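You operate a simulated robot arm through the tools that you are given. There is no shell and no other tool. Be economical: measure what you need, move in short steps, check, and stop when the job is done.

The job below is to be done with a simulated robot arm. You get a single attempt, and the scene is never put back.

## Task
Vent the cream gauge plate and swap in the round yellow plug.
Fine: needle at 0 before the collar is freed; wind the large dark grey knob right out; round blue plug on the bench; lock the collar, shut the blue knob. Leave the rest. Set down upright: round blue plug.

Only the result counts: the job must be done as asked and must still hold three seconds after the hand-in. Knocking over, shifting, dropping, spilling or breaking anything else fails it.

## Robot
A 7-joint arm with a two-finger parallel gripper on a trunk, on a base that drives. Base frame: it is fixed to the floor where the robot stands at the start and does not move with it; the origin is under the middle of the robot, x ahead of it, y to its left, z up. Lengths are in m, angles in rad, forces in N, time in s.
Its first joint turns from -2.897 to 2.897 rad. Places, roughly: black collar of the cream gauge plate [0.3, -0.1, 0.9]; blue knob of the cream gauge plate [0.5, -0.2, 0.9]; cream gauge plate [0.4, -0.1, 0.8]; large dark grey knob of the cream gauge plate [0.4, -0.2, 0.9]; port of the cream gauge plate [0.3, -0.1, 0.9]; red handle of the cream gauge plate [0.3, -0.2, 0.9]; round orange plug (4x4x6 cm) [1.6, -0.1, 0.5]; round purple plug (4x4x6 cm) [1.7, -0.1, 0.5]; round white plug (4x4x6 cm) [1.7, -0.1, 0.5]; top of the grey bench [0.8, 0.1, 0.8]. Payload 1.57 kg.
The TCP is the grasp point between the finger pads, 0.03 m short of the fingertips. In the tool frame z runs along the fingers and y along their closing line. The gripper opens to 0.08 m. The fingers are 0.017 m wide and 0.012 m thick; the gripper's body (0.04 by 0.082 m) begins 0.08 m behind the TCP.
Orientation is that of the tool frame in the base frame, as a unit quaternion [w, x, y, z]. With the fingers straight down and closing along the base's y, the tool's x points along the base's -x, its y along +y and its z along -z.

## Interface
- The arm moves only by the tool jog_arm. Its argument "commands" is a list of rows, each a list of 2 entries, a list of its own where there are three numbers: the shift along the tool's x, y, z in m, then the turn, a rotation vector about the tool's x, y, z in degrees. In form: [[[tx, ty, tz], [ax, ay, az]], ...]. A call has 1 to 10 rows; each row is the pose to reach, as a shift and turn from the pose commanded when the call began, along the tool's axes at that moment. "jaw" is the closure in counts, from 0 (fully open) to 255 (shut), set as the call begins (left out, the last holds). A row lasts 0.2 s, in which the tool goes at most 0.05 m and 0.15 rad; a call with a longer step from one row to the next is refused whole, and so is a gripper value outside its range. A pose out of reach is approached as far as the arm can. The call stops where the force on the tool passes 40 N (or 10 N more than at its start, if that is more) or the arm is blocked; 0.2 s more then pass. Each finger travels about 0.072 m/s and halts on what it meets, pressing with about 22 N; the grip force reading is that of the motor and also rises with nothing between the fingers. The clock runs only during rows and for 0.2 s after the last one: add rows that repeat a pose to give the fingers time. The reply holds the time, the measured pose of the TCP, the force on the tool along the base axes, the opening and the grip force, in the units named above and with some noise, with the torque about the TCP (base axes, N m) and any sound that the robot's microphone picked up, and new pictures: "pictures" is both (left out), scene, wrist or none.
- Cameras (640 x 400 px; columns grow to the right, rows downward): "scene" is now at [0.2222, -0.0186, 1.5644]; the picture's right is [-0.33, -0.94, 0.00], its down [-0.88, 0.31, -0.36] and it looks along [0.34, -0.12, -0.93] (base axes); focal length 251 px, centre (320, 200). "wrist" rides on the gripper at [0.072, -0.007, -0.122] in the tool frame; the picture's right is [0.09, 1.00, 0.00], its down [-0.84, 0.08, -0.54] and it looks along [-0.54, 0.05, 0.84] (tool axes); focal length 238 px, centre (320, 200). There is no depth. A picture from a camera that has moved, and an enlarged one, comes with that camera's place and axes in the base frame and with its lens.
- lift_body(by): slides the trunk up (or, below 0, down) by that many m; the arm and the scene camera ride with it, the base frame stays. It gives what a move gives, with no picture.
- roll_base(legs): drives the robot by 1 to 6 legs, each [ahead, left, turn to the left] in m, m and rad, along the robot's own axes; the way and the turn of a leg run together, so that a leg with both is an arc; at most 1.5 m and 3.142 rad a leg. The arm and the cameras ride along, it lands a little off, and it stops where it bumps. It gives what a move gives, and a new picture of the scene camera.
- head_to(pan, tilt): turns the head with the scene camera to pan (to the left, within 1.501 rad either way) and tilt (down, from -0.506 to 1.204), counted from straight ahead of the robot. It gives what a move gives, and a new picture of the scene camera.
- enlarge(camera, box): a new picture of the part [left, top, right, bottom] of that camera's present view, enlarged. It takes no simulated time.
- close_job(): hands the job in; it is judged then, once.

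Work in short steps. Places have to be worked out from the pictures, the camera data and where the tool is seen: move nearer, look again, correct. Check each grasp and each placing, and mend what went wrong. You have 120 turns and 260 pictures in all, those below and enlarged ones among them. Open the gripper and draw the arm clear of the work before you hand the job in, unless the task says otherwise; then end with one line.

The tools are called after ">>>" by a JSON object that holds its "method" and its "body". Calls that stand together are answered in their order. jog_arm: Moves the arm, as the interface text tells. Its arguments: {"type":"object","properties":{"commands":{"type":"array","items":{"type":"array"}},"jaw":{"type":"number"},"pictures":{"type":"string","enum":["both","scene","wrist","none"]}},"required":["commands"]} The other tools are called the same way: lift_body (by) slides the trunk up or down; roll_base (legs) drives the base; head_to (pan, tilt) turns the head that bears the scene camera; enlarge (camera, box) takes an enlarged picture of a part of a camera's view; close_job () hands the job in.

At the start:

```text
time: 0.0
eef_pos: [0.3362, -0.2666, 1.2385]
orientation: [0.0, 0.0, 1.0, -0.001]
force: [0.0, -0.1, -1.0]
moment: [0.0, 0.04, -0.01]
gripper_width: 0.0801
grip_force: 0.1
trunk travel left (down, up): [-0.825, 0.165]
robot x, y, heading: [0.0031, 0.0036, 0.002]
head pan, tilt: [-0.34, 1.201]
```

scene: 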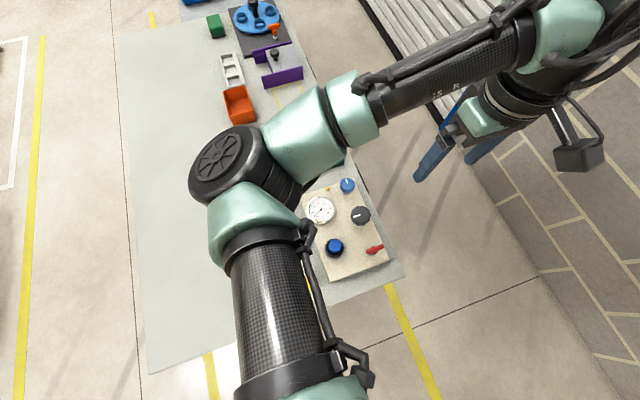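
wrist: 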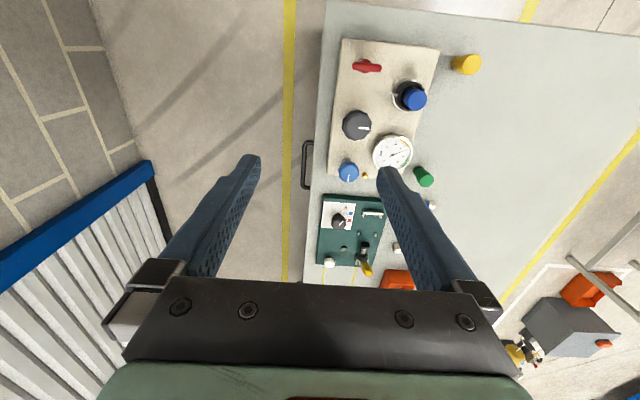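

The wrist view shows the plate with handle, collar and blue plug, knobs and gauge, and a yellow plug beside it. I enlarge both views to read details.

>>> {"method": "enlarge", "body": {"camera": "wrist", "box": [310, 30, 490, 190]}}

>>> {"method": "enlarge", "body": {"camera": "scene", "box": [280, 160, 420, 290]}}

```text
2.50 times, centred on (400, 110) of wrist
camera zoom: at [0.2629, -0.2738, 1.3613], right [-0.09, 1.0, 0.0], down [0.84, 0.08, 0.54], along [0.54, 0.05, -0.84], focal length 596 px, centre (120, 425)
```

zoom: 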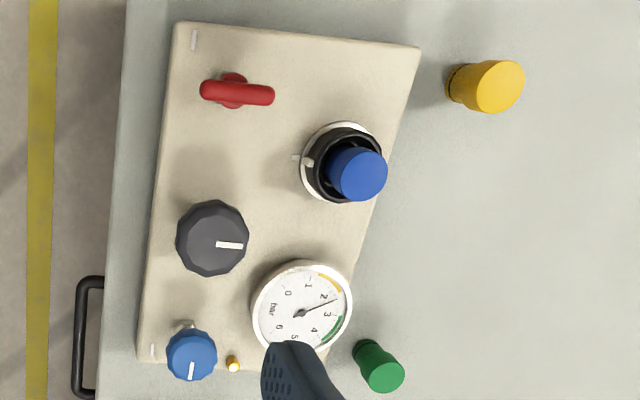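

```text
3.08 times, centred on (350, 225) of scene
camera zoom: at [0.2222, -0.0186, 1.5644], right [-0.33, -0.94, 0.0], down [-0.88, 0.31, -0.36], along [0.34, -0.12, -0.93], focal length 771 px, centre (228, 123)
```

zoom: 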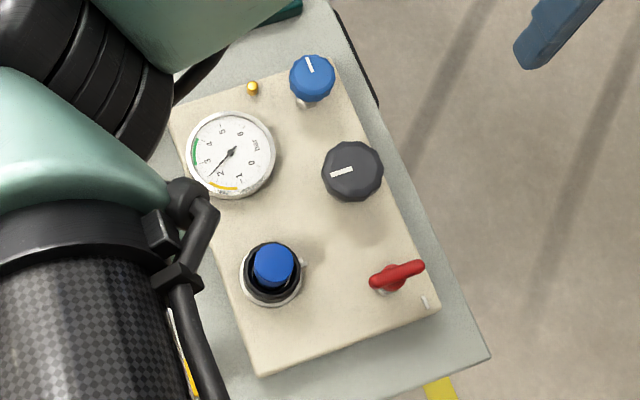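

The gauge reads about 2.4. By triangulation: grey knob ≈ (0.382,-0.193,0.905), blue knob ≈ (0.478,-0.193,0.909), blue plug top ≈ (0.327,-0.097,0.908), red handle ≈ (0.284,-0.192,0.90). I lower the trunk part of the way so the arm can reach.

>>> {"method": "lift_body", "body": {"by": -0.2}}

>>> {"method": "jog_arm", "body": {"commands": [[[0, 0, 0], [0, 0, 0]]]}}

```text
time: 2.2
eef_pos: [0.3351, -0.2663, 1.0398]
orientation: [-0.001, 0.001, 1.0, 0.0]
force: [-1.0, -0.3, -0.2]
moment: [0.02, 0.03, 0.01]
gripper_width: 0.0799
grip_force: 0.0
trunk travel left (down, up): [-0.625, 0.365]
robot x, y, heading: [0.0046, -0.0012, 0.001]
head pan, tilt: [-0.34, 1.201]
```

```text
time: 2.6
eef_pos: [0.3361, -0.2677, 1.0382]
orientation: [0.0, 0.001, 1.0, 0.0]
force: [0.1, 0.2, -0.5]
moment: [-0.05, -0.03, 0.01]
gripper_width: 0.0799
grip_force: 0.1
trunk travel left (down, up): [-0.625, 0.365]
robot x, y, heading: [0.0031, -0.002, 0.001]
head pan, tilt: [-0.34, 1.201]
camera scene: at [0.2222, -0.0186, 1.3644], right [-0.33, -0.94, 0.0], down [-0.88, 0.31, -0.36], along [0.34, -0.12, -0.93], focal length 251 px, centre (320, 200)
camera wrist: at [0.2629, -0.2738, 1.1613], right [-0.09, 1.0, 0.0], down [0.84, 0.08, 0.54], along [0.54, 0.05, -0.84], focal length 238 px, centre (320, 200)
```

scene: 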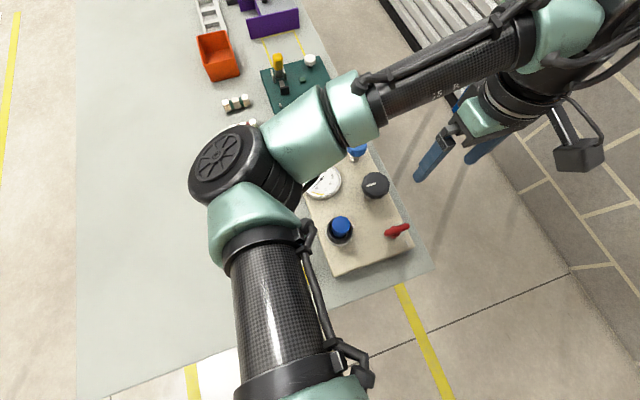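
wrist: 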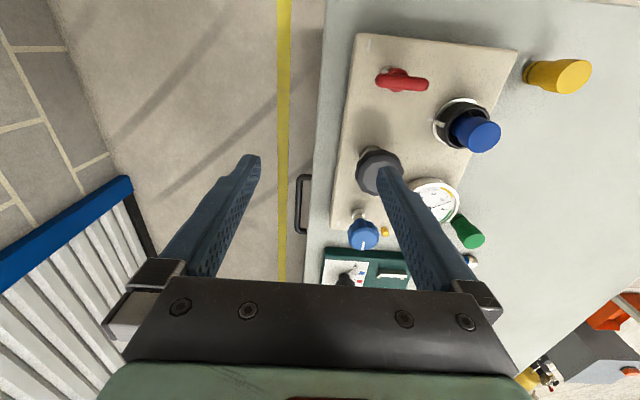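

I move over the grey knob at a safe height, then look again.

>>> {"method": "jog_arm", "body": {"commands": [[[-0.023, 0.037, 0], [0, 0, 0]], [[-0.046, 0.074, 0], [0, 0, 0]], [[-0.046, 0.074, 0.04], [0, 0, 0]], [[-0.046, 0.074, 0.04], [0, 0, 0]]]}}

```text
time: 3.6
eef_pos: [0.3799, -0.1951, 0.9981]
orientation: [0.0, 0.0, 1.0, -0.001]
force: [0.1, -0.5, 0.9]
moment: [0.0, 0.03, -0.01]
gripper_width: 0.08
grip_force: 0.1
trunk travel left (down, up): [-0.625, 0.365]
robot x, y, heading: [0.0013, 0.0016, 0.001]
head pan, tilt: [-0.34, 1.201]
camera scene: at [0.2221, -0.0183, 1.3644], right [-0.33, -0.94, 0.0], down [-0.88, 0.31, -0.36], along [0.34, -0.12, -0.93], focal length 251 px, centre (320, 200)
camera wrist: at [0.3062, -0.2016, 1.1211], right [-0.09, 1.0, 0.0], down [0.84, 0.08, 0.54], along [0.54, 0.05, -0.84], focal length 238 px, centre (320, 200)
```

scene: 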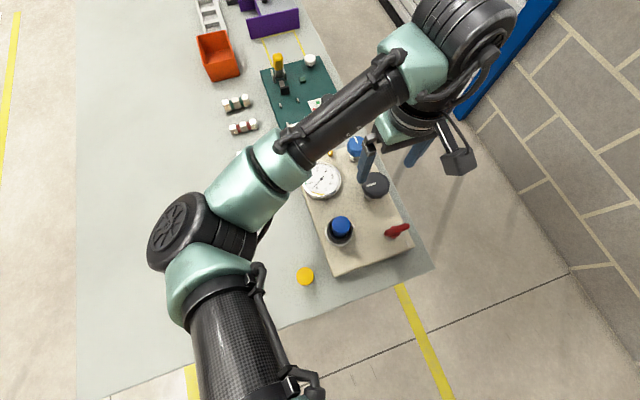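
wrist: 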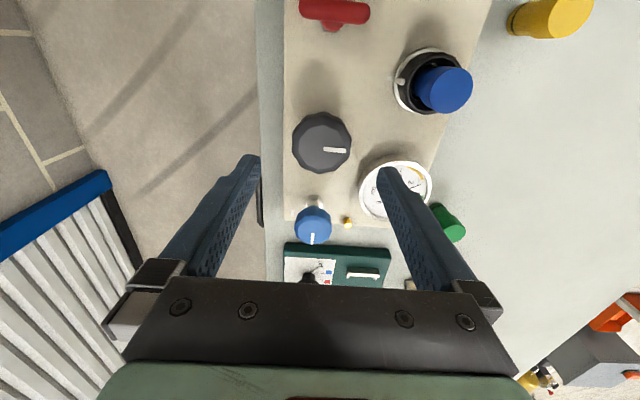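

The knob sits at about (0.381,-0.194), agreeing with the tool's place. I enlarge to judge knob height and the finger room.

>>> {"method": "enlarge", "body": {"camera": "wrist", "box": [260, 0, 480, 250]}}

>>> {"method": "enlarge", "body": {"camera": "scene", "box": [290, 130, 420, 280]}}

```text
1.60 times, centred on (370, 125) of wrist
camera zoom: at [0.3062, -0.2016, 1.1211], right [-0.09, 1.0, 0.0], down [0.84, 0.08, 0.54], along [0.54, 0.05, -0.84], focal length 381 px, centre (240, 320)
```

zoom: 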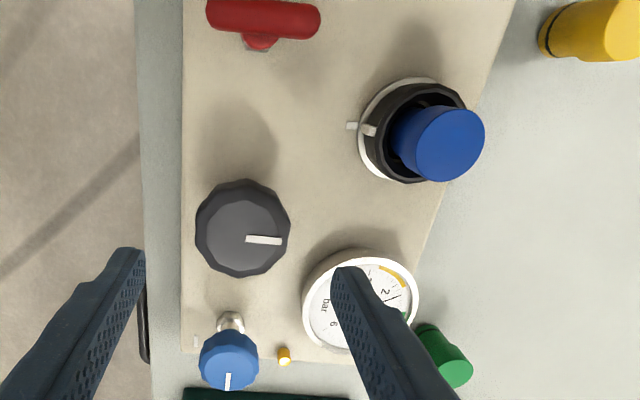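

```text
2.67 times, centred on (355, 205) of scene
camera zoom: at [0.2221, -0.0183, 1.3644], right [-0.33, -0.94, 0.0], down [-0.88, 0.31, -0.36], along [0.34, -0.12, -0.93], focal length 668 px, centre (227, 187)
```

zoom: 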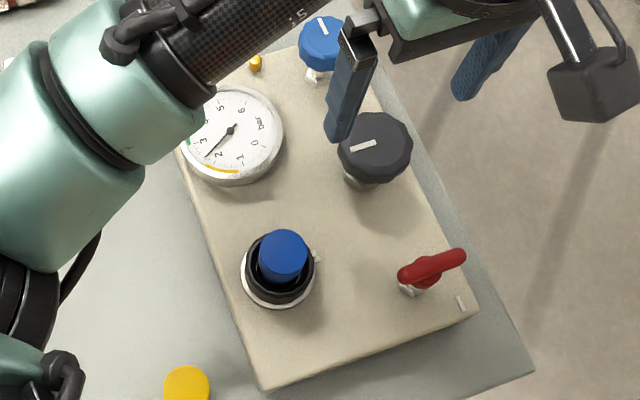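

The plate surface is at z≈0.855 and the knob top at ≈0.905. I go down to TCP z≈0.897 and close on the grey knob, checking the force.

>>> {"method": "jog_arm", "body": {"commands": [[[0, 0, 0.04], [0, 0, 0]], [[0, 0, 0.08], [0, 0, 0]], [[0, 0, 0.102], [0, 0, 0]], [[0, 0, 0.102], [0, 0, 0]]]}}

>>> {"method": "jog_arm", "body": {"commands": [[[0, 0, 0], [0, 0, 0]], [[0, 0, 0], [0, 0, 0]], [[0, 0, 0], [0, 0, 0]]], "jaw": 255}}

```text
time: 4.6
eef_pos: [0.3808, -0.1959, 0.8969]
orientation: [0.0, 0.0, 1.0, 0.0]
force: [0.0, -0.4, -0.7]
moment: [0.02, 0.01, 0.0]
gripper_width: 0.0799
grip_force: 0.1
trunk travel left (down, up): [-0.625, 0.365]
robot x, y, heading: [0.0003, -0.0021, -0.0]
head pan, tilt: [-0.34, 1.201]
camera scene: at [0.2222, -0.0185, 1.3644], right [-0.33, -0.94, 0.0], down [-0.88, 0.31, -0.36], along [0.34, -0.12, -0.93], focal length 251 px, centre (320, 200)
camera wrist: at [0.3084, -0.2028, 1.0189], right [-0.09, 1.0, 0.0], down [0.84, 0.08, 0.54], along [0.54, 0.05, -0.84], focal length 238 px, centre (320, 200)
```

scene: 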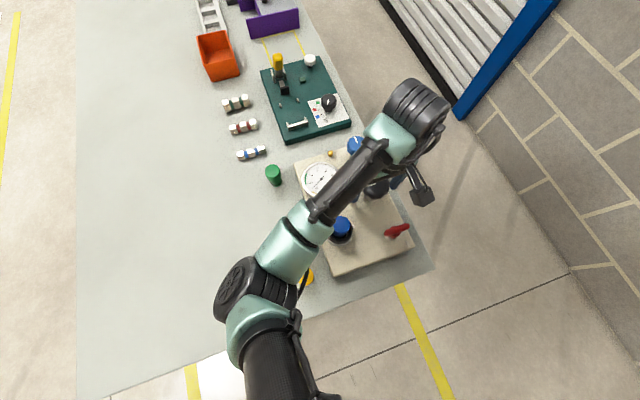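
wrist: 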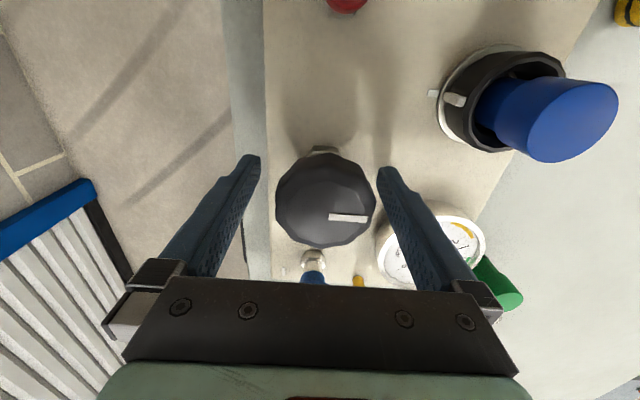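

```text
time: 5.4
eef_pos: [0.3817, -0.1938, 0.8971]
orientation: [-0.001, -0.001, 1.0, 0.002]
force: [-3.0, 17.2, -5.9]
moment: [-0.11, 0.03, 0.04]
gripper_width: 0.0536
grip_force: 45.0
trunk travel left (down, up): [-0.625, 0.365]
robot x, y, heading: [-0.0012, -0.0002, 0.003]
head pan, tilt: [-0.34, 1.201]
camera scene: at [0.2223, -0.0167, 1.3643], right [-0.33, -0.94, 0.0], down [-0.88, 0.31, -0.36], along [0.34, -0.12, -0.93], focal length 251 px, centre (320, 200)
camera wrist: at [0.3088, -0.2008, 1.0191], right [-0.1, 1.0, 0.0], down [0.84, 0.08, 0.54], along [0.54, 0.06, -0.84], focal length 238 px, centre (320, 200)
```

scene: 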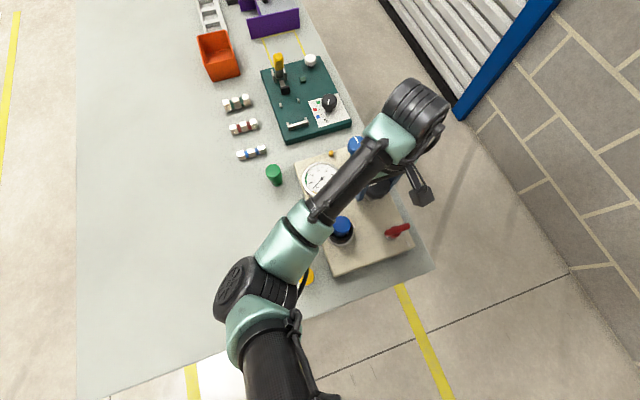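
wrist: 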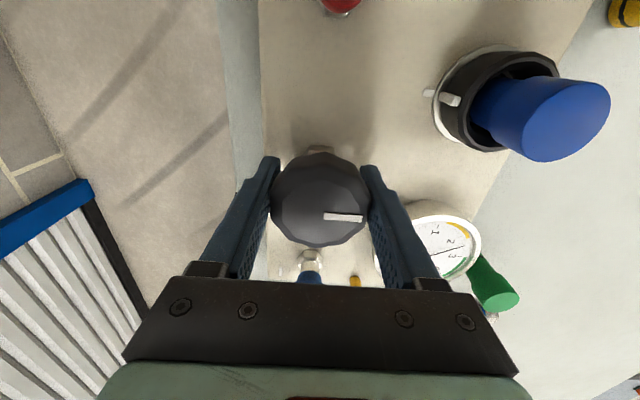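

I have the knob at 0.0536 m with a 17 N side load, so I nudge +y by 2 mm and turn counter-clockwise (negative about tool z) by 64°.

>>> {"method": "jog_arm", "body": {"commands": [[[0, 0.002, 0], [0, 0, -8]], [[0, 0.002, 0], [0, 0, -16]], [[0, 0.002, 0], [0, 0, -24]], [[0, 0.002, 0], [0, 0, -32]], [[0, 0.002, 0], [0, 0, -40]], [[0, 0.002, 0], [0, 0, -48]], [[0, 0.002, 0], [0, 0, -56]], [[0, 0.002, 0], [0, 0, -64]], [[0, 0.002, 0], [0, 0, -64]]]}}

```text
time: 7.4
eef_pos: [0.3822, -0.1936, 0.8963]
orientation: [0.0, -0.531, 0.848, -0.002]
force: [9.0, -18.2, 3.0]
moment: [0.5, 0.37, 0.07]
gripper_width: 0.0533
grip_force: 45.3
trunk travel left (down, up): [-0.625, 0.365]
robot x, y, heading: [0.0005, -0.0006, -0.001]
head pan, tilt: [-0.34, 1.201]
camera scene: at [0.223, -0.0206, 1.3643], right [-0.33, -0.94, 0.0], down [-0.88, 0.31, -0.36], along [0.34, -0.12, -0.93], focal length 251 px, centre (320, 200)
camera wrist: at [0.3555, -0.2617, 1.0192], right [-0.94, 0.35, 0.0], down [0.29, 0.79, 0.54], along [0.19, 0.51, -0.84], focal length 238 px, centre (320, 200)
```

scene: 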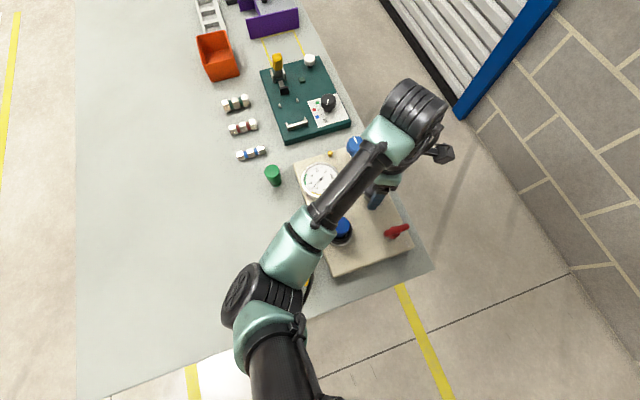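
wrist: 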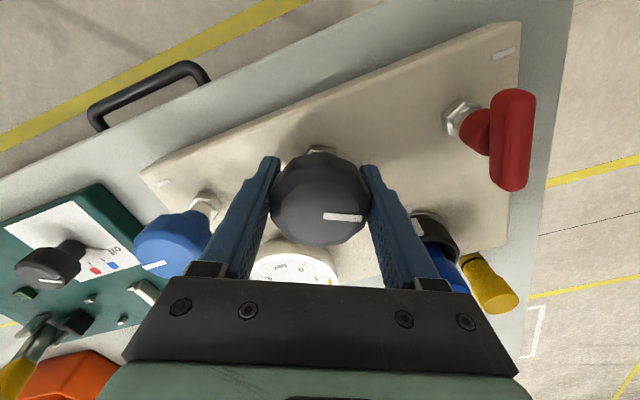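

The knob turns with the gripper, freely. I keep winding counter-clockwise.

>>> {"method": "jog_arm", "body": {"commands": [[[0, 0, 0], [0, 0, -8]], [[0, 0, 0], [0, 0, -16]], [[0, 0, 0], [0, 0, -24]], [[0, 0, 0], [0, 0, -32]], [[0, 0, 0], [0, 0, -40]], [[0, 0, 0], [0, 0, -48]], [[0, 0, 0], [0, 0, -56]], [[0, 0, 0], [0, 0, -64]], [[0, 0, 0], [0, 0, -64]]]}}

>>> {"method": "enlarge", "body": {"camera": "scene", "box": [290, 140, 420, 270]}}

```text
time: 8.9
eef_pos: [0.3809, -0.1917, 0.8865]
orientation: [0.004, 0.841, -0.541, -0.001]
force: [-22.2, 0.9, 36.3]
moment: [2.65, -1.15, 0.69]
gripper_width: 0.0534
grip_force: 45.0
out of reach, approached as far as the arm can: row 6, 7
trunk travel left (down, up): [-0.625, 0.365]
robot x, y, heading: [-0.0001, -0.002, -0.005]
head pan, tilt: [-0.34, 1.201]
stopped in row 7: the force on the tool passed its limit at 77 N (the readings are from after the stop); the commanded pose is now the measured one
camera scene: at [0.2174, -0.017, 1.3658], right [-0.33, -0.94, 0.0], down [-0.88, 0.31, -0.37], along [0.34, -0.12, -0.93], focal length 251 px, centre (320, 200)
camera wrist: at [0.4171, -0.2533, 1.0088], right [-0.87, -0.49, 0.01], down [-0.41, 0.73, 0.54], along [-0.27, 0.47, -0.84], focal length 238 px, centre (320, 200)
```

scene: 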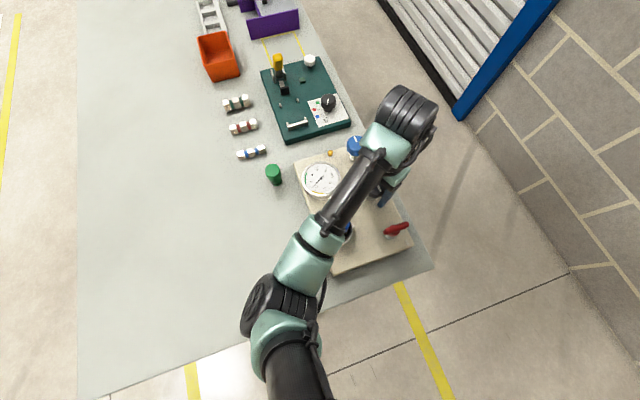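
wrist: 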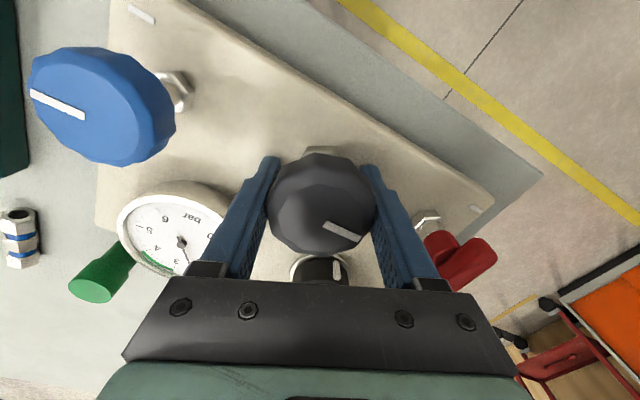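

```text
3.08 times, centred on (355, 205) of scene
camera zoom: at [0.2174, -0.017, 1.3658], right [-0.33, -0.94, 0.0], down [-0.88, 0.31, -0.37], along [0.34, -0.12, -0.93], focal length 771 px, centre (212, 185)
```

zoom: 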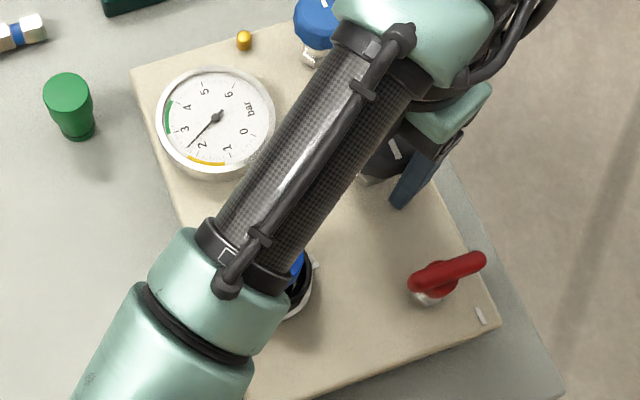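

The wrist hit its limit; the TCP was pressed down and the knob slipped or met its stop (pointer now ~95° from its start). I rise a little while opening, then rise clear.

>>> {"method": "jog_arm", "body": {"commands": [[[0, 0, -0.006], [0, 0, 0]], [[0, 0, -0.01], [0, 0, 2]], [[0, 0, -0.01], [0, 0, 4]], [[0, 0, -0.01], [0, 0, 4]]], "jaw": 0}}

>>> {"method": "jog_arm", "body": {"commands": [[[0, 0, -0.03], [0, 0, 0]], [[0, 0, -0.06], [0, 0, 0]], [[0, 0, -0.06], [0, 0, 0]]]}}

```text
time: 9.9
eef_pos: [0.3865, -0.1918, 0.8899]
orientation: [0.005, 0.823, -0.569, -0.002]
force: [0.3, -0.3, 0.0]
moment: [-0.02, 0.03, -0.02]
gripper_width: 0.08
grip_force: 0.1
out of reach, approached as far as the arm can: row 1
trunk travel left (down, up): [-0.625, 0.365]
robot x, y, heading: [0.0008, -0.0029, -0.003]
head pan, tilt: [-0.34, 1.201]
camera scene: at [0.2223, -0.0186, 1.3641], right [-0.33, -0.94, 0.0], down [-0.88, 0.31, -0.36], along [0.34, -0.12, -0.93], focal length 251 px, centre (320, 200)
camera wrist: at [0.4182, -0.2565, 1.0133], right [-0.9, -0.44, 0.01], down [-0.36, 0.76, 0.54], along [-0.24, 0.48, -0.84], focal length 238 px, centre (320, 200)
```

scene: 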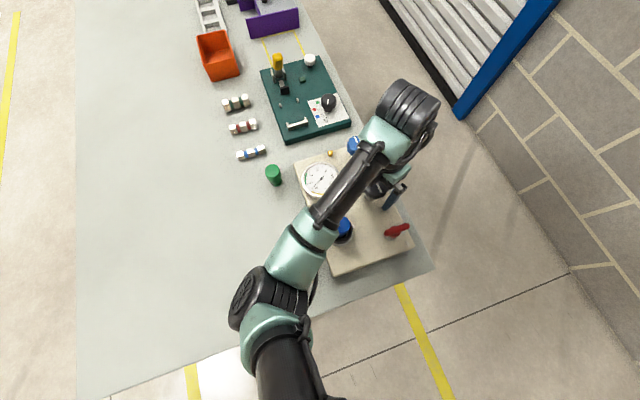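
wrist: 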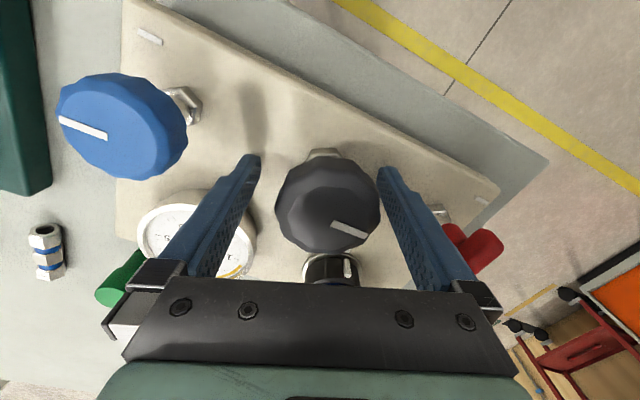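

```text
time: 10.5
eef_pos: [0.3973, -0.191, 0.9126]
orientation: [0.017, 0.812, -0.584, -0.014]
force: [-9.5, -4.3, 4.2]
moment: [-0.1, 0.28, 0.08]
gripper_width: 0.0799
grip_force: 0.2
out of reach, approached as far as the arm can: row 1, 2
trunk travel left (down, up): [-0.625, 0.365]
robot x, y, heading: [-0.0007, 0.0018, -0.0]
head pan, tilt: [-0.34, 1.201]
stopped in row 2: the force on the tool passed its limit at 60 N (the readings are from after the stop); the commanded pose is now the measured one
camera scene: at [0.2214, -0.0183, 1.3645], right [-0.34, -0.94, 0.0], down [-0.88, 0.31, -0.36], along [0.34, -0.12, -0.93], focal length 251 px, centre (320, 200)
camera wrist: at [0.4297, -0.2562, 1.0341], right [-0.91, -0.4, 0.04], down [-0.32, 0.78, 0.55], along [-0.25, 0.49, -0.84], focal length 238 px, centre (320, 200)
```

scene: 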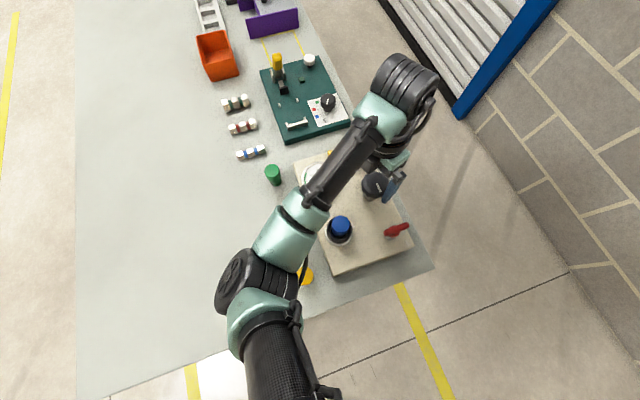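
wrist: 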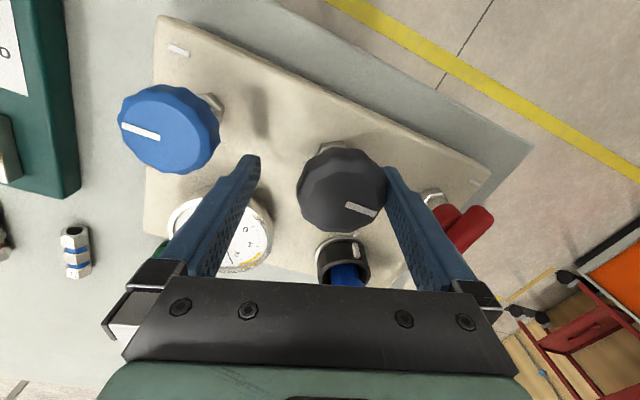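

The finger leans on the knob at the wrist's limit. I shift back to centre over the knob and unwind the wrist, then rise.

>>> {"method": "jog_arm", "body": {"commands": [[[-0.002, 0.008, 0], [0, 0, 8]], [[-0.003, 0.015, 0], [0, 0, 16]], [[-0.003, 0.015, 0], [0, 0, 24]], [[-0.003, 0.015, 0], [0, 0, 32]], [[-0.003, 0.015, 0], [0, 0, 40]], [[-0.003, 0.015, -0.03], [0, 0, 44]], [[-0.003, 0.015, -0.06], [0, 0, 44]], [[-0.003, 0.015, -0.08], [0, 0, 44]], [[-0.003, 0.015, -0.08], [0, 0, 44]]]}}

```text
time: 12.5
eef_pos: [0.3876, -0.1918, 0.9921]
orientation: [-0.018, -0.536, 0.844, 0.006]
force: [0.9, 0.2, -0.5]
moment: [0.0, -0.01, 0.01]
gripper_width: 0.08
grip_force: 0.0
trunk travel left (down, up): [-0.625, 0.365]
robot x, y, heading: [-0.0011, -0.0, -0.001]
head pan, tilt: [-0.34, 1.201]
camera scene: at [0.221, -0.019, 1.3644], right [-0.34, -0.94, 0.0], down [-0.88, 0.31, -0.36], along [0.34, -0.12, -0.93], focal length 251 px, centre (320, 200)
camera wrist: at [0.3663, -0.2582, 1.1167], right [-0.94, 0.34, 0.03], down [0.31, 0.8, 0.52], along [0.15, 0.5, -0.85], focal length 238 px, centre (320, 200)
```

scene: 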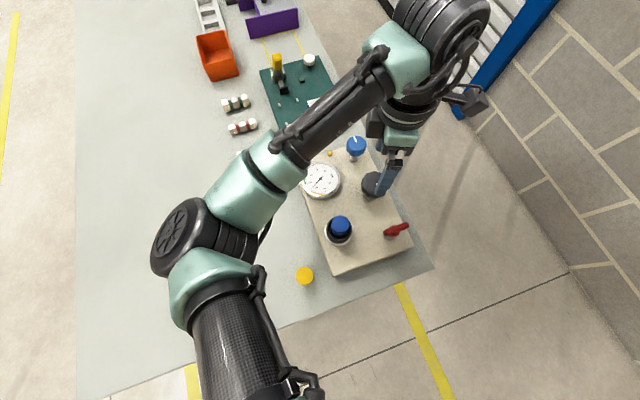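
wrist: 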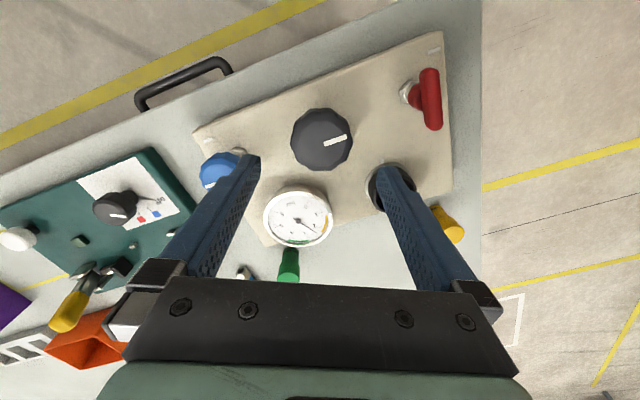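

The pointer is now about 85° counter-clockwise of its start. I level the tool, recentre, and wind the wrist back clockwise in free air to regrip.

>>> {"method": "jog_arm", "body": {"commands": [[[0.003, 0.0046, 0], [1.7, -1.4, 0]], [[0.003, 0.0046, 0], [1.7, -1.4, 0]]], "pictures": "none"}}

>>> {"method": "jog_arm", "body": {"commands": [[[0, 0, 0], [0, 0, 8.4]], [[0, 0, 0], [0, 0, 16.8]], [[0, 0, 0], [0, 0, 25.2]], [[0, 0, 0], [0, 0, 33.6]], [[0, 0, 0], [0, 0, 42]], [[0, 0, 0], [0, 0, 50.4]], [[0, 0, 0], [0, 0, 58.8]], [[0, 0, 0], [0, 0, 67.2]], [[0, 0, 0], [0, 0, 75.6]], [[0, 0, 0], [0, 0, 84]]], "pictures": "none"}}

>>> {"method": "jog_arm", "body": {"commands": [[[0, 0, 0], [0, 0, 8.4]], [[0, 0, 0], [0, 0, 16.8]], [[0, 0, 0], [0, 0, 25.2]], [[0, 0, 0], [0, 0, 33.6]], [[0, 0, 0], [0, 0, 42]], [[0, 0, 0], [0, 0, 50.4]], [[0, 0, 0], [0, 0, 58.8]], [[0, 0, 0], [0, 0, 67.2]], [[0, 0, 0], [0, 0, 75.6]], [[0, 0, 0], [0, 0, 84]]]}}

```text
time: 13.1
eef_pos: [0.3823, -0.1929, 0.9928]
orientation: [-0.001, -0.537, 0.844, 0.0]
force: [-0.1, 0.4, -0.5]
moment: [-0.01, 0.01, -0.02]
gripper_width: 0.0801
grip_force: 0.1
trunk travel left (down, up): [-0.625, 0.365]
robot x, y, heading: [-0.0015, 0.0046, -0.002]
head pan, tilt: [-0.34, 1.201]
```

```text
time: 15.3
eef_pos: [0.3802, -0.1927, 0.9935]
orientation: [0.0, 0.168, 0.986, 0.0]
force: [-0.3, 0.5, 0.2]
moment: [-0.01, 0.02, -0.01]
gripper_width: 0.08
grip_force: 0.1
trunk travel left (down, up): [-0.625, 0.365]
robot x, y, heading: [-0.0014, -0.0014, -0.002]
head pan, tilt: [-0.34, 1.201]
```

```text
time: 17.5
eef_pos: [0.382, -0.1916, 0.9946]
orientation: [0.0, 0.784, 0.621, 0.0]
force: [0.0, 0.1, -0.2]
moment: [-0.01, 0.02, -0.01]
gripper_width: 0.0801
grip_force: 0.2
trunk travel left (down, up): [-0.625, 0.365]
robot x, y, heading: [-0.0021, -0.0016, -0.003]
head pan, tilt: [-0.34, 1.201]
camera scene: at [0.221, -0.019, 1.3644], right [-0.34, -0.94, 0.0], down [-0.88, 0.31, -0.36], along [0.34, -0.12, -0.93], focal length 251 px, centre (320, 200)
camera wrist: at [0.3898, -0.1212, 1.1158], right [0.99, -0.14, 0.0], down [-0.12, -0.83, 0.54], along [-0.08, -0.54, -0.84], focal length 238 px, centre (320, 200)
```

scene: 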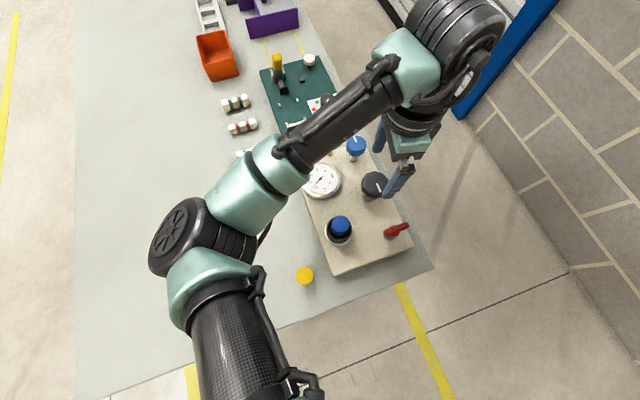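
wrist: 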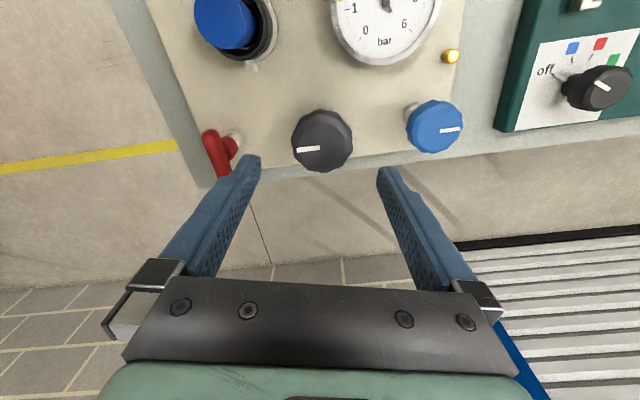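

The wrist is at about -103°. I go down on the grey knob again and grip.

>>> {"method": "jog_arm", "body": {"commands": [[[0, 0, 0.04], [0, 0, 0]], [[0, 0, 0.08], [0, 0, 0]], [[0, 0, 0.097], [0, 0, 0]], [[0, 0, 0.097], [0, 0, 0]]], "pictures": "none"}}

>>> {"method": "jog_arm", "body": {"commands": [[[0, 0, 0], [0, 0, 0]], [[0, 0, 0], [0, 0, 0]], [[0, 0, 0], [0, 0, 0]]], "jaw": 255, "pictures": "wrist"}}

>>> {"method": "jog_arm", "body": {"commands": [[[0, 0, 0], [0, 0, -8.4]], [[0, 0, 0], [0, 0, -16.8]], [[0, 0, 0], [0, 0, -25.2]], [[0, 0, 0], [0, 0, -33.6]], [[0, 0, 0], [0, 0, -42]], [[0, 0, 0], [0, 0, -50.4]], [[0, 0, 0], [0, 0, -58.8]], [[0, 0, 0], [0, 0, -67.2]], [[0, 0, 0], [0, 0, -75.6]], [[0, 0, 0], [0, 0, -84]]]}}

```text
time: 18.5
eef_pos: [0.382, -0.1923, 0.8965]
orientation: [0.001, 0.783, 0.622, 0.0]
force: [-0.9, -0.3, 0.3]
moment: [0.02, 0.0, 0.04]
gripper_width: 0.0802
grip_force: 0.1
trunk travel left (down, up): [-0.625, 0.365]
robot x, y, heading: [-0.0027, 0.0013, -0.001]
head pan, tilt: [-0.34, 1.201]
```

```text
time: 19.3
eef_pos: [0.3834, -0.1931, 0.8958]
orientation: [0.001, 0.783, 0.622, 0.0]
force: [7.3, -3.3, -0.1]
moment: [-0.16, -0.16, 0.03]
gripper_width: 0.0534
grip_force: 44.6
trunk travel left (down, up): [-0.625, 0.365]
robot x, y, heading: [0.0002, -0.0011, -0.003]
head pan, tilt: [-0.34, 1.201]
camera wrist: at [0.3913, -0.121, 1.0193], right [0.99, -0.14, 0.0], down [-0.11, -0.83, 0.54], along [-0.07, -0.54, -0.84], focal length 238 px, centre (320, 200)
```

wrist: 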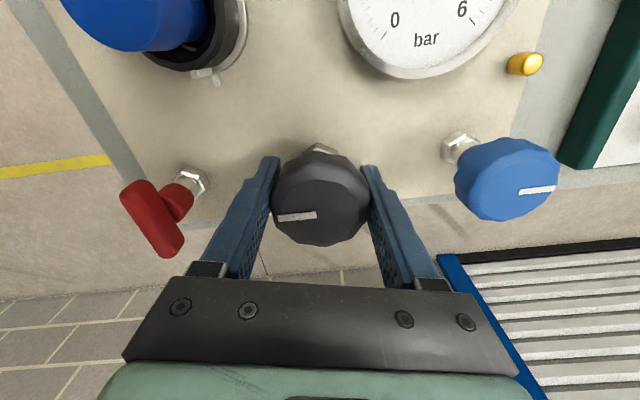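

```text
time: 21.5
eef_pos: [0.3805, -0.1927, 0.8957]
orientation: [-0.001, 0.167, 0.986, 0.001]
force: [5.1, 8.3, 0.4]
moment: [0.02, 0.01, -0.85]
gripper_width: 0.0535
grip_force: 44.9
trunk travel left (down, up): [-0.625, 0.365]
robot x, y, heading: [-0.0024, 0.0001, -0.005]
head pan, tilt: [-0.34, 1.201]
camera scene: at [0.2214, -0.0181, 1.3643], right [-0.34, -0.94, 0.0], down [-0.88, 0.31, -0.36], along [0.34, -0.12, -0.93], focal length 251 px, centre (320, 200)
camera wrist: at [0.3095, -0.1753, 1.018], right [0.24, 0.97, 0.0], down [0.82, -0.2, 0.54], along [0.52, -0.13, -0.84], focal length 238 px, centre (320, 200)
```

scene: 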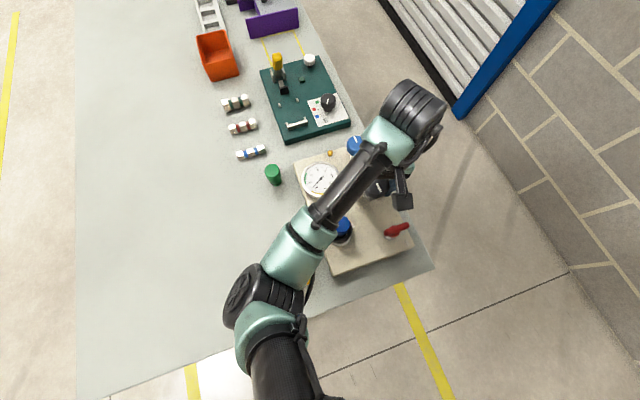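
wrist: 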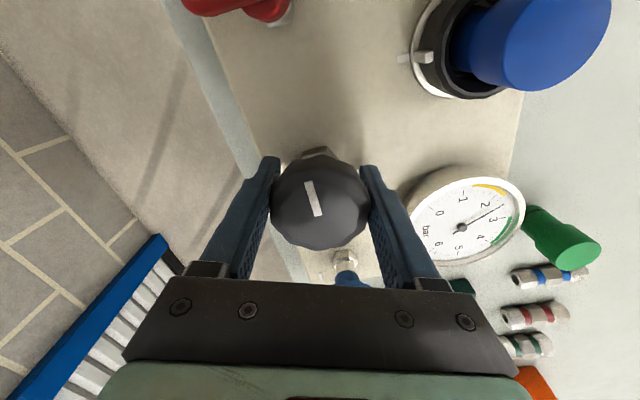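

The knob did not follow the gripper (0.85 Nm, pointer still at -x), so the grey knob is against its outer stop. I release, rise, and move over the blue knob.

>>> {"method": "jog_arm", "body": {"commands": [[[0, 0, 0], [0, 0, 4]], [[0, 0, 0], [0, 0, 4]], [[0, 0, 0], [0, 0, 4]], [[0, 0, -0.04], [0, 0, 4]], [[0, 0, -0.08], [0, 0, 4]], [[0, 0, -0.1], [0, 0, 4]], [[0, 0, -0.1], [0, 0, 4]]], "jaw": 0, "pictures": "none"}}

>>> {"method": "jog_arm", "body": {"commands": [[[-0.022, -0.009, 0], [0, 0, 8]], [[-0.044, -0.018, 0], [0, 0, 16]], [[-0.066, -0.027, 0], [0, 0, 24]], [[-0.088, -0.038, 0], [0, 0, 30]], [[-0.088, -0.038, 0], [0, 0, 38]], [[-0.088, -0.038, 0], [0, 0, 38]]], "jaw": 64}}

```text
time: 23.1
eef_pos: [0.3812, -0.1895, 0.9965]
orientation: [0.001, 0.201, 0.98, 0.0]
force: [0.2, 1.0, 0.0]
moment: [-0.03, -0.02, -0.02]
gripper_width: 0.08
grip_force: 0.1
trunk travel left (down, up): [-0.625, 0.365]
robot x, y, heading: [0.0024, 0.0018, -0.001]
head pan, tilt: [-0.34, 1.201]
```

```text
time: 24.5
eef_pos: [0.4465, -0.2617, 0.9958]
orientation: [0.0, 0.509, 0.861, 0.0]
force: [-0.2, -0.9, 0.4]
moment: [0.0, 0.01, -0.02]
gripper_width: 0.0598
grip_force: 0.1
trunk travel left (down, up): [-0.625, 0.365]
robot x, y, heading: [-0.0005, 0.0006, 0.004]
head pan, tilt: [-0.34, 1.201]
camera scene: at [0.221, -0.0191, 1.3644], right [-0.34, -0.94, 0.0], down [-0.88, 0.31, -0.36], along [0.34, -0.12, -0.93], focal length 251 px, centre (320, 200)
camera wrist: at [0.4052, -0.2022, 1.118], right [0.83, 0.56, 0.0], down [0.47, -0.7, 0.54], along [0.3, -0.45, -0.84], focal length 238 px, centre (320, 200)
```

scene: 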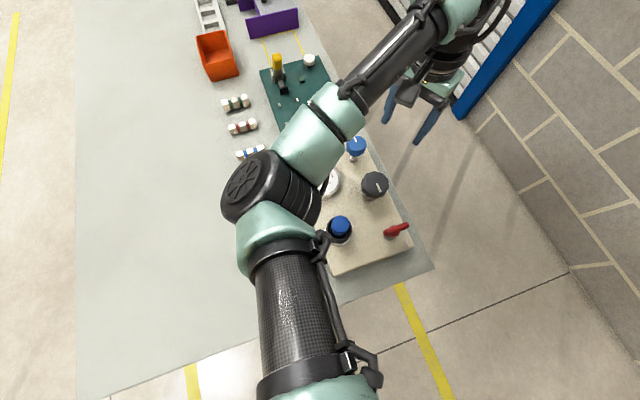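
wrist: 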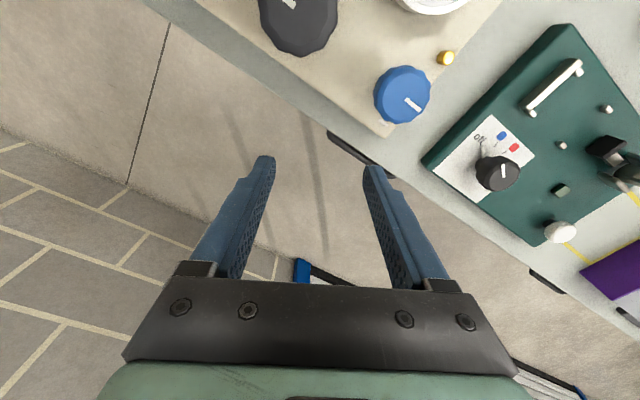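

I had a sign slip in y; the blue knob is at (0.4787,-0.192) by this view. I correct over it, then check.

>>> {"method": "jog_arm", "body": {"commands": [[[0.0226, 0.0307, 0], [0, 0, 0]], [[0.0452, 0.0614, 0], [0, 0, 0]], [[0.0452, 0.0614, 0.04], [0, 0, 0]], [[0.0452, 0.0614, 0.04], [0, 0, 0]]]}}

```text
time: 25.5
eef_pos: [0.4777, -0.1934, 0.9555]
orientation: [0.001, 0.508, 0.861, 0.0]
force: [0.4, 0.6, -0.6]
moment: [0.0, -0.02, -0.02]
gripper_width: 0.06
grip_force: 0.0
trunk travel left (down, up): [-0.625, 0.365]
robot x, y, heading: [-0.0044, -0.0019, -0.004]
head pan, tilt: [-0.34, 1.201]
camera scene: at [0.2209, -0.0186, 1.3644], right [-0.34, -0.94, 0.0], down [-0.88, 0.31, -0.36], along [0.34, -0.12, -0.93], focal length 251 px, centre (320, 200)
camera wrist: at [0.4362, -0.1339, 1.0784], right [0.83, 0.56, 0.0], down [0.47, -0.69, 0.54], along [0.3, -0.45, -0.84], focal length 238 px, centre (320, 200)
```

scene: 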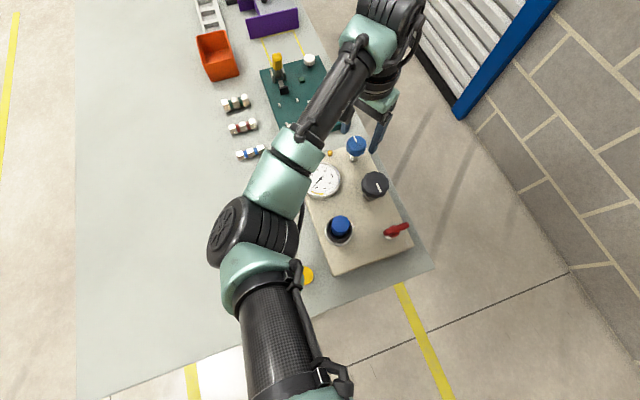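
wrist: 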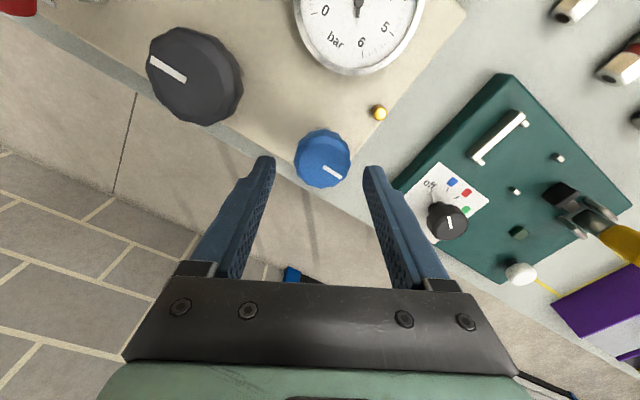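

Well centred. I go down, grip the blue knob and turn it counter-clockwise ~84°.

>>> {"method": "jog_arm", "body": {"commands": [[[0, 0, 0.03], [0, 0, 0]], [[0, 0, 0.057], [0, 0, 0]], [[0, 0, 0.057], [0, 0, 0]]], "pictures": "none"}}

>>> {"method": "jog_arm", "body": {"commands": [[[0, 0, 0], [0, 0, 0]], [[0, 0, 0], [0, 0, 0]], [[0, 0, 0], [0, 0, 0]]], "jaw": 255, "pictures": "wrist"}}

>>> {"method": "jog_arm", "body": {"commands": [[[0, 0, 0], [0, 0, -8.4]], [[0, 0, 0], [0, 0, -16.8]], [[0, 0, 0], [0, 0, -25.2]], [[0, 0, 0], [0, 0, -33.6]], [[0, 0, 0], [0, 0, -42]], [[0, 0, 0], [0, 0, -50.4]], [[0, 0, 0], [0, 0, -58.8]], [[0, 0, 0], [0, 0, -67.2]], [[0, 0, 0], [0, 0, -75.6]], [[0, 0, 0], [0, 0, -84]]]}}

```text
time: 26.3
eef_pos: [0.4773, -0.1947, 0.8977]
orientation: [0.001, 0.509, 0.861, -0.001]
force: [-0.2, 0.0, 0.2]
moment: [-0.02, -0.01, -0.01]
gripper_width: 0.0602
grip_force: 0.0
trunk travel left (down, up): [-0.625, 0.365]
robot x, y, heading: [-0.0, 0.005, -0.004]
head pan, tilt: [-0.34, 1.201]
```

```text
time: 27.1
eef_pos: [0.4804, -0.1931, 0.8978]
orientation: [0.001, 0.508, 0.862, 0.0]
force: [8.5, 3.6, -0.3]
moment: [-0.02, -0.1, 0.03]
gripper_width: 0.0414
grip_force: 45.6
trunk travel left (down, up): [-0.625, 0.365]
robot x, y, heading: [-0.0024, 0.0005, 0.001]
head pan, tilt: [-0.34, 1.201]
camera wrist: at [0.4379, -0.1339, 1.0208], right [0.83, 0.56, 0.0], down [0.47, -0.69, 0.54], along [0.31, -0.45, -0.84], focal length 238 px, centre (320, 200)
```

wrist: 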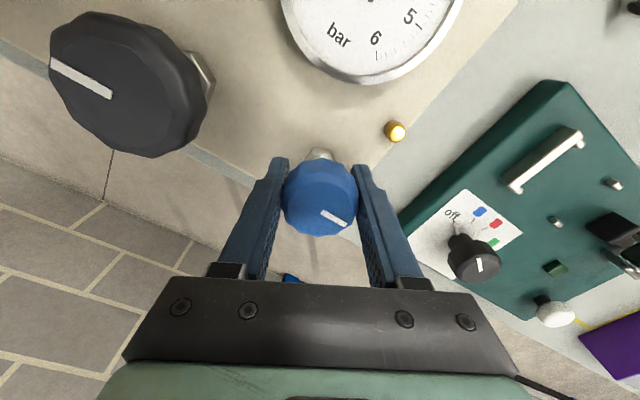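

```text
time: 29.3
eef_pos: [0.481, -0.1927, 0.8972]
orientation: [0.001, -0.198, 0.98, 0.0]
force: [7.7, 2.4, -0.4]
moment: [0.22, -1.14, -0.07]
gripper_width: 0.0414
grip_force: 44.9
trunk travel left (down, up): [-0.625, 0.365]
robot x, y, heading: [0.002, 0.0036, -0.0]
head pan, tilt: [-0.34, 1.201]
camera scene: at [0.2215, -0.0188, 1.3642], right [-0.34, -0.94, 0.0], down [-0.88, 0.31, -0.36], along [0.34, -0.12, -0.93], focal length 251 px, centre (320, 200)
camera wrist: at [0.4153, -0.2275, 1.021], right [-0.47, 0.88, 0.0], down [0.74, 0.4, 0.54], along [0.48, 0.26, -0.84], focal length 238 px, centre (320, 200)
```

scene: 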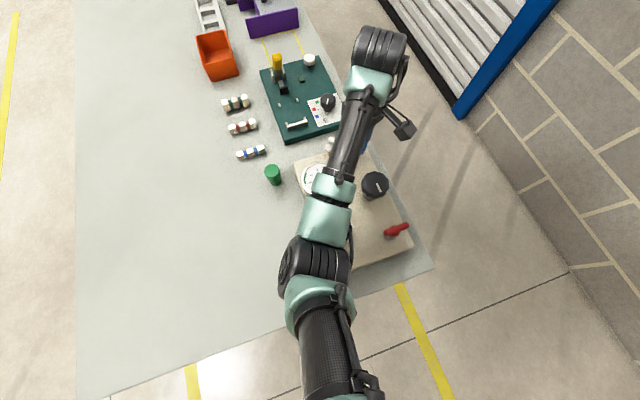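
wrist: 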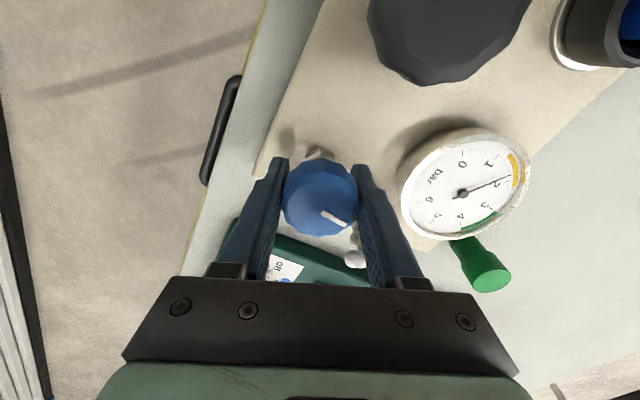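

The blue knob turned with the gripper and the needle is falling (~1.8). I wait a few rows and look again.

>>> {"method": "jog_arm", "body": {"commands": [[[0, 0, 0], [0, 0, -8]], [[0, 0, 0], [0, 0, -16]], [[0, 0, 0], [0, 0, -24]], [[0, 0, 0], [0, 0, -32]], [[0, 0, 0], [0, 0, -40]], [[0, 0, 0], [0, 0, -40]], [[0, 0, 0], [0, 0, -40]], [[0, 0, 0], [0, 0, -40]]], "pictures": "wrist"}}

```text
time: 31.1
eef_pos: [0.4794, -0.195, 0.8986]
orientation: [0.001, -0.522, 0.853, -0.001]
force: [9.5, -11.1, 3.5]
moment: [0.1, 0.09, -0.13]
gripper_width: 0.0414
grip_force: 44.7
trunk travel left (down, up): [-0.625, 0.365]
robot x, y, heading: [-0.0034, -0.0014, -0.002]
head pan, tilt: [-0.34, 1.201]
camera wrist: at [0.451, -0.2613, 1.021], right [-0.93, 0.37, 0.0], down [0.31, 0.78, 0.54], along [0.2, 0.5, -0.84], focal length 238 px, centre (320, 200)
```

wrist: 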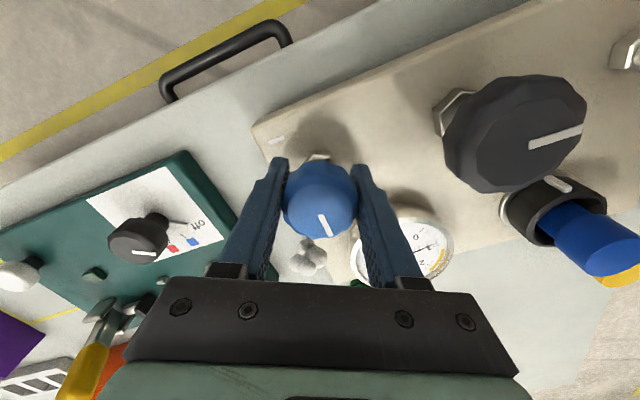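

The blue knob stopped at about a quarter turn (open) and gas puffs from the outlet. I release and rise while it vents.

>>> {"method": "jog_arm", "body": {"commands": [[[0, 0, 0], [0, 0, 4]], [[0, 0, 0], [0, 0, 4]], [[0, 0, -0.04], [0, 0, 4]], [[0, 0, -0.08], [0, 0, 4]], [[0, 0, -0.1], [0, 0, 4]], [[0, 0, -0.1], [0, 0, 4]]], "jaw": 64}}

>>> {"method": "enlarge", "body": {"camera": "wrist", "box": [180, 50, 500, 280]}}

```text
time: 32.5
eef_pos: [0.4778, -0.1941, 1.0003]
orientation: [0.0, -0.491, 0.871, 0.0]
force: [0.8, -0.3, -0.4]
moment: [-0.04, 0.01, -0.01]
gripper_width: 0.0599
grip_force: 0.2
trunk travel left (down, up): [-0.625, 0.365]
robot x, y, heading: [0.0022, -0.0003, -0.005]
head pan, tilt: [-0.34, 1.201]
camera scene: at [0.221, -0.0191, 1.3644], right [-0.34, -0.94, 0.0], down [-0.88, 0.31, -0.36], along [0.34, -0.12, -0.93], focal length 251 px, centre (320, 200)
camera wrist: at [0.4452, -0.2595, 1.1232], right [-0.9, 0.44, 0.0], down [0.37, 0.76, 0.54], along [0.24, 0.49, -0.84], focal length 238 px, centre (320, 200)
```

scene: 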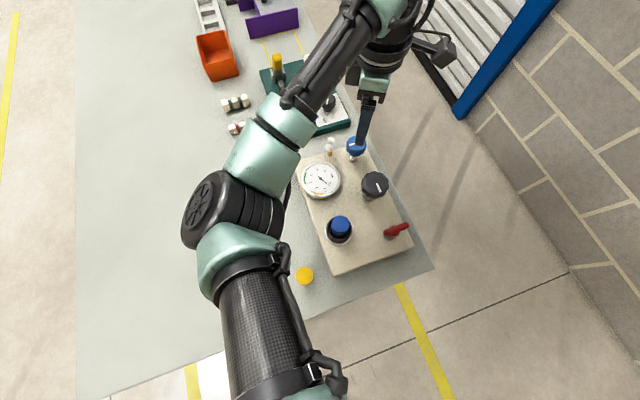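
wrist: 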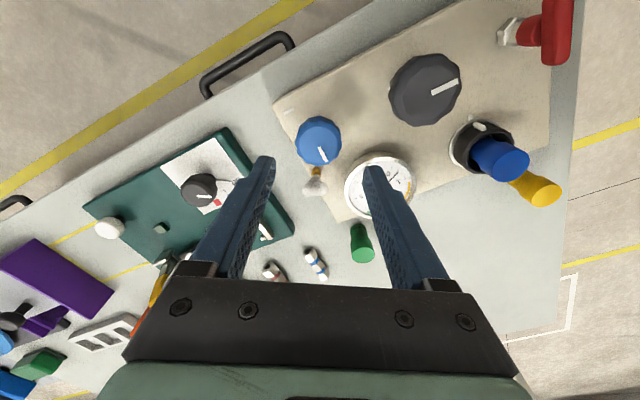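

```text
1.74 times, centred on (340, 165) of wrist
camera zoom: at [0.4452, -0.2595, 1.1232], right [-0.9, 0.44, 0.0], down [0.37, 0.76, 0.54], along [0.24, 0.49, -0.84], focal length 414 px, centre (285, 261)
```

zoom: 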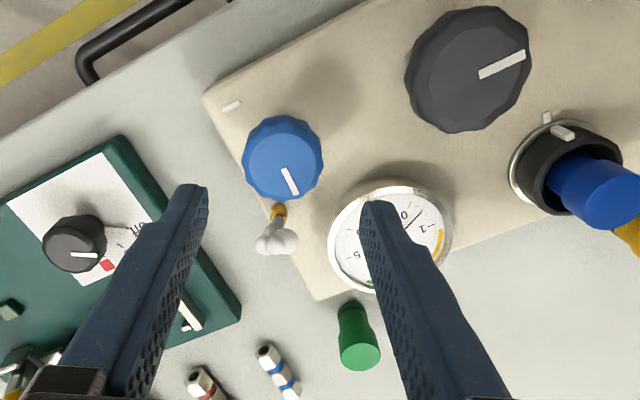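

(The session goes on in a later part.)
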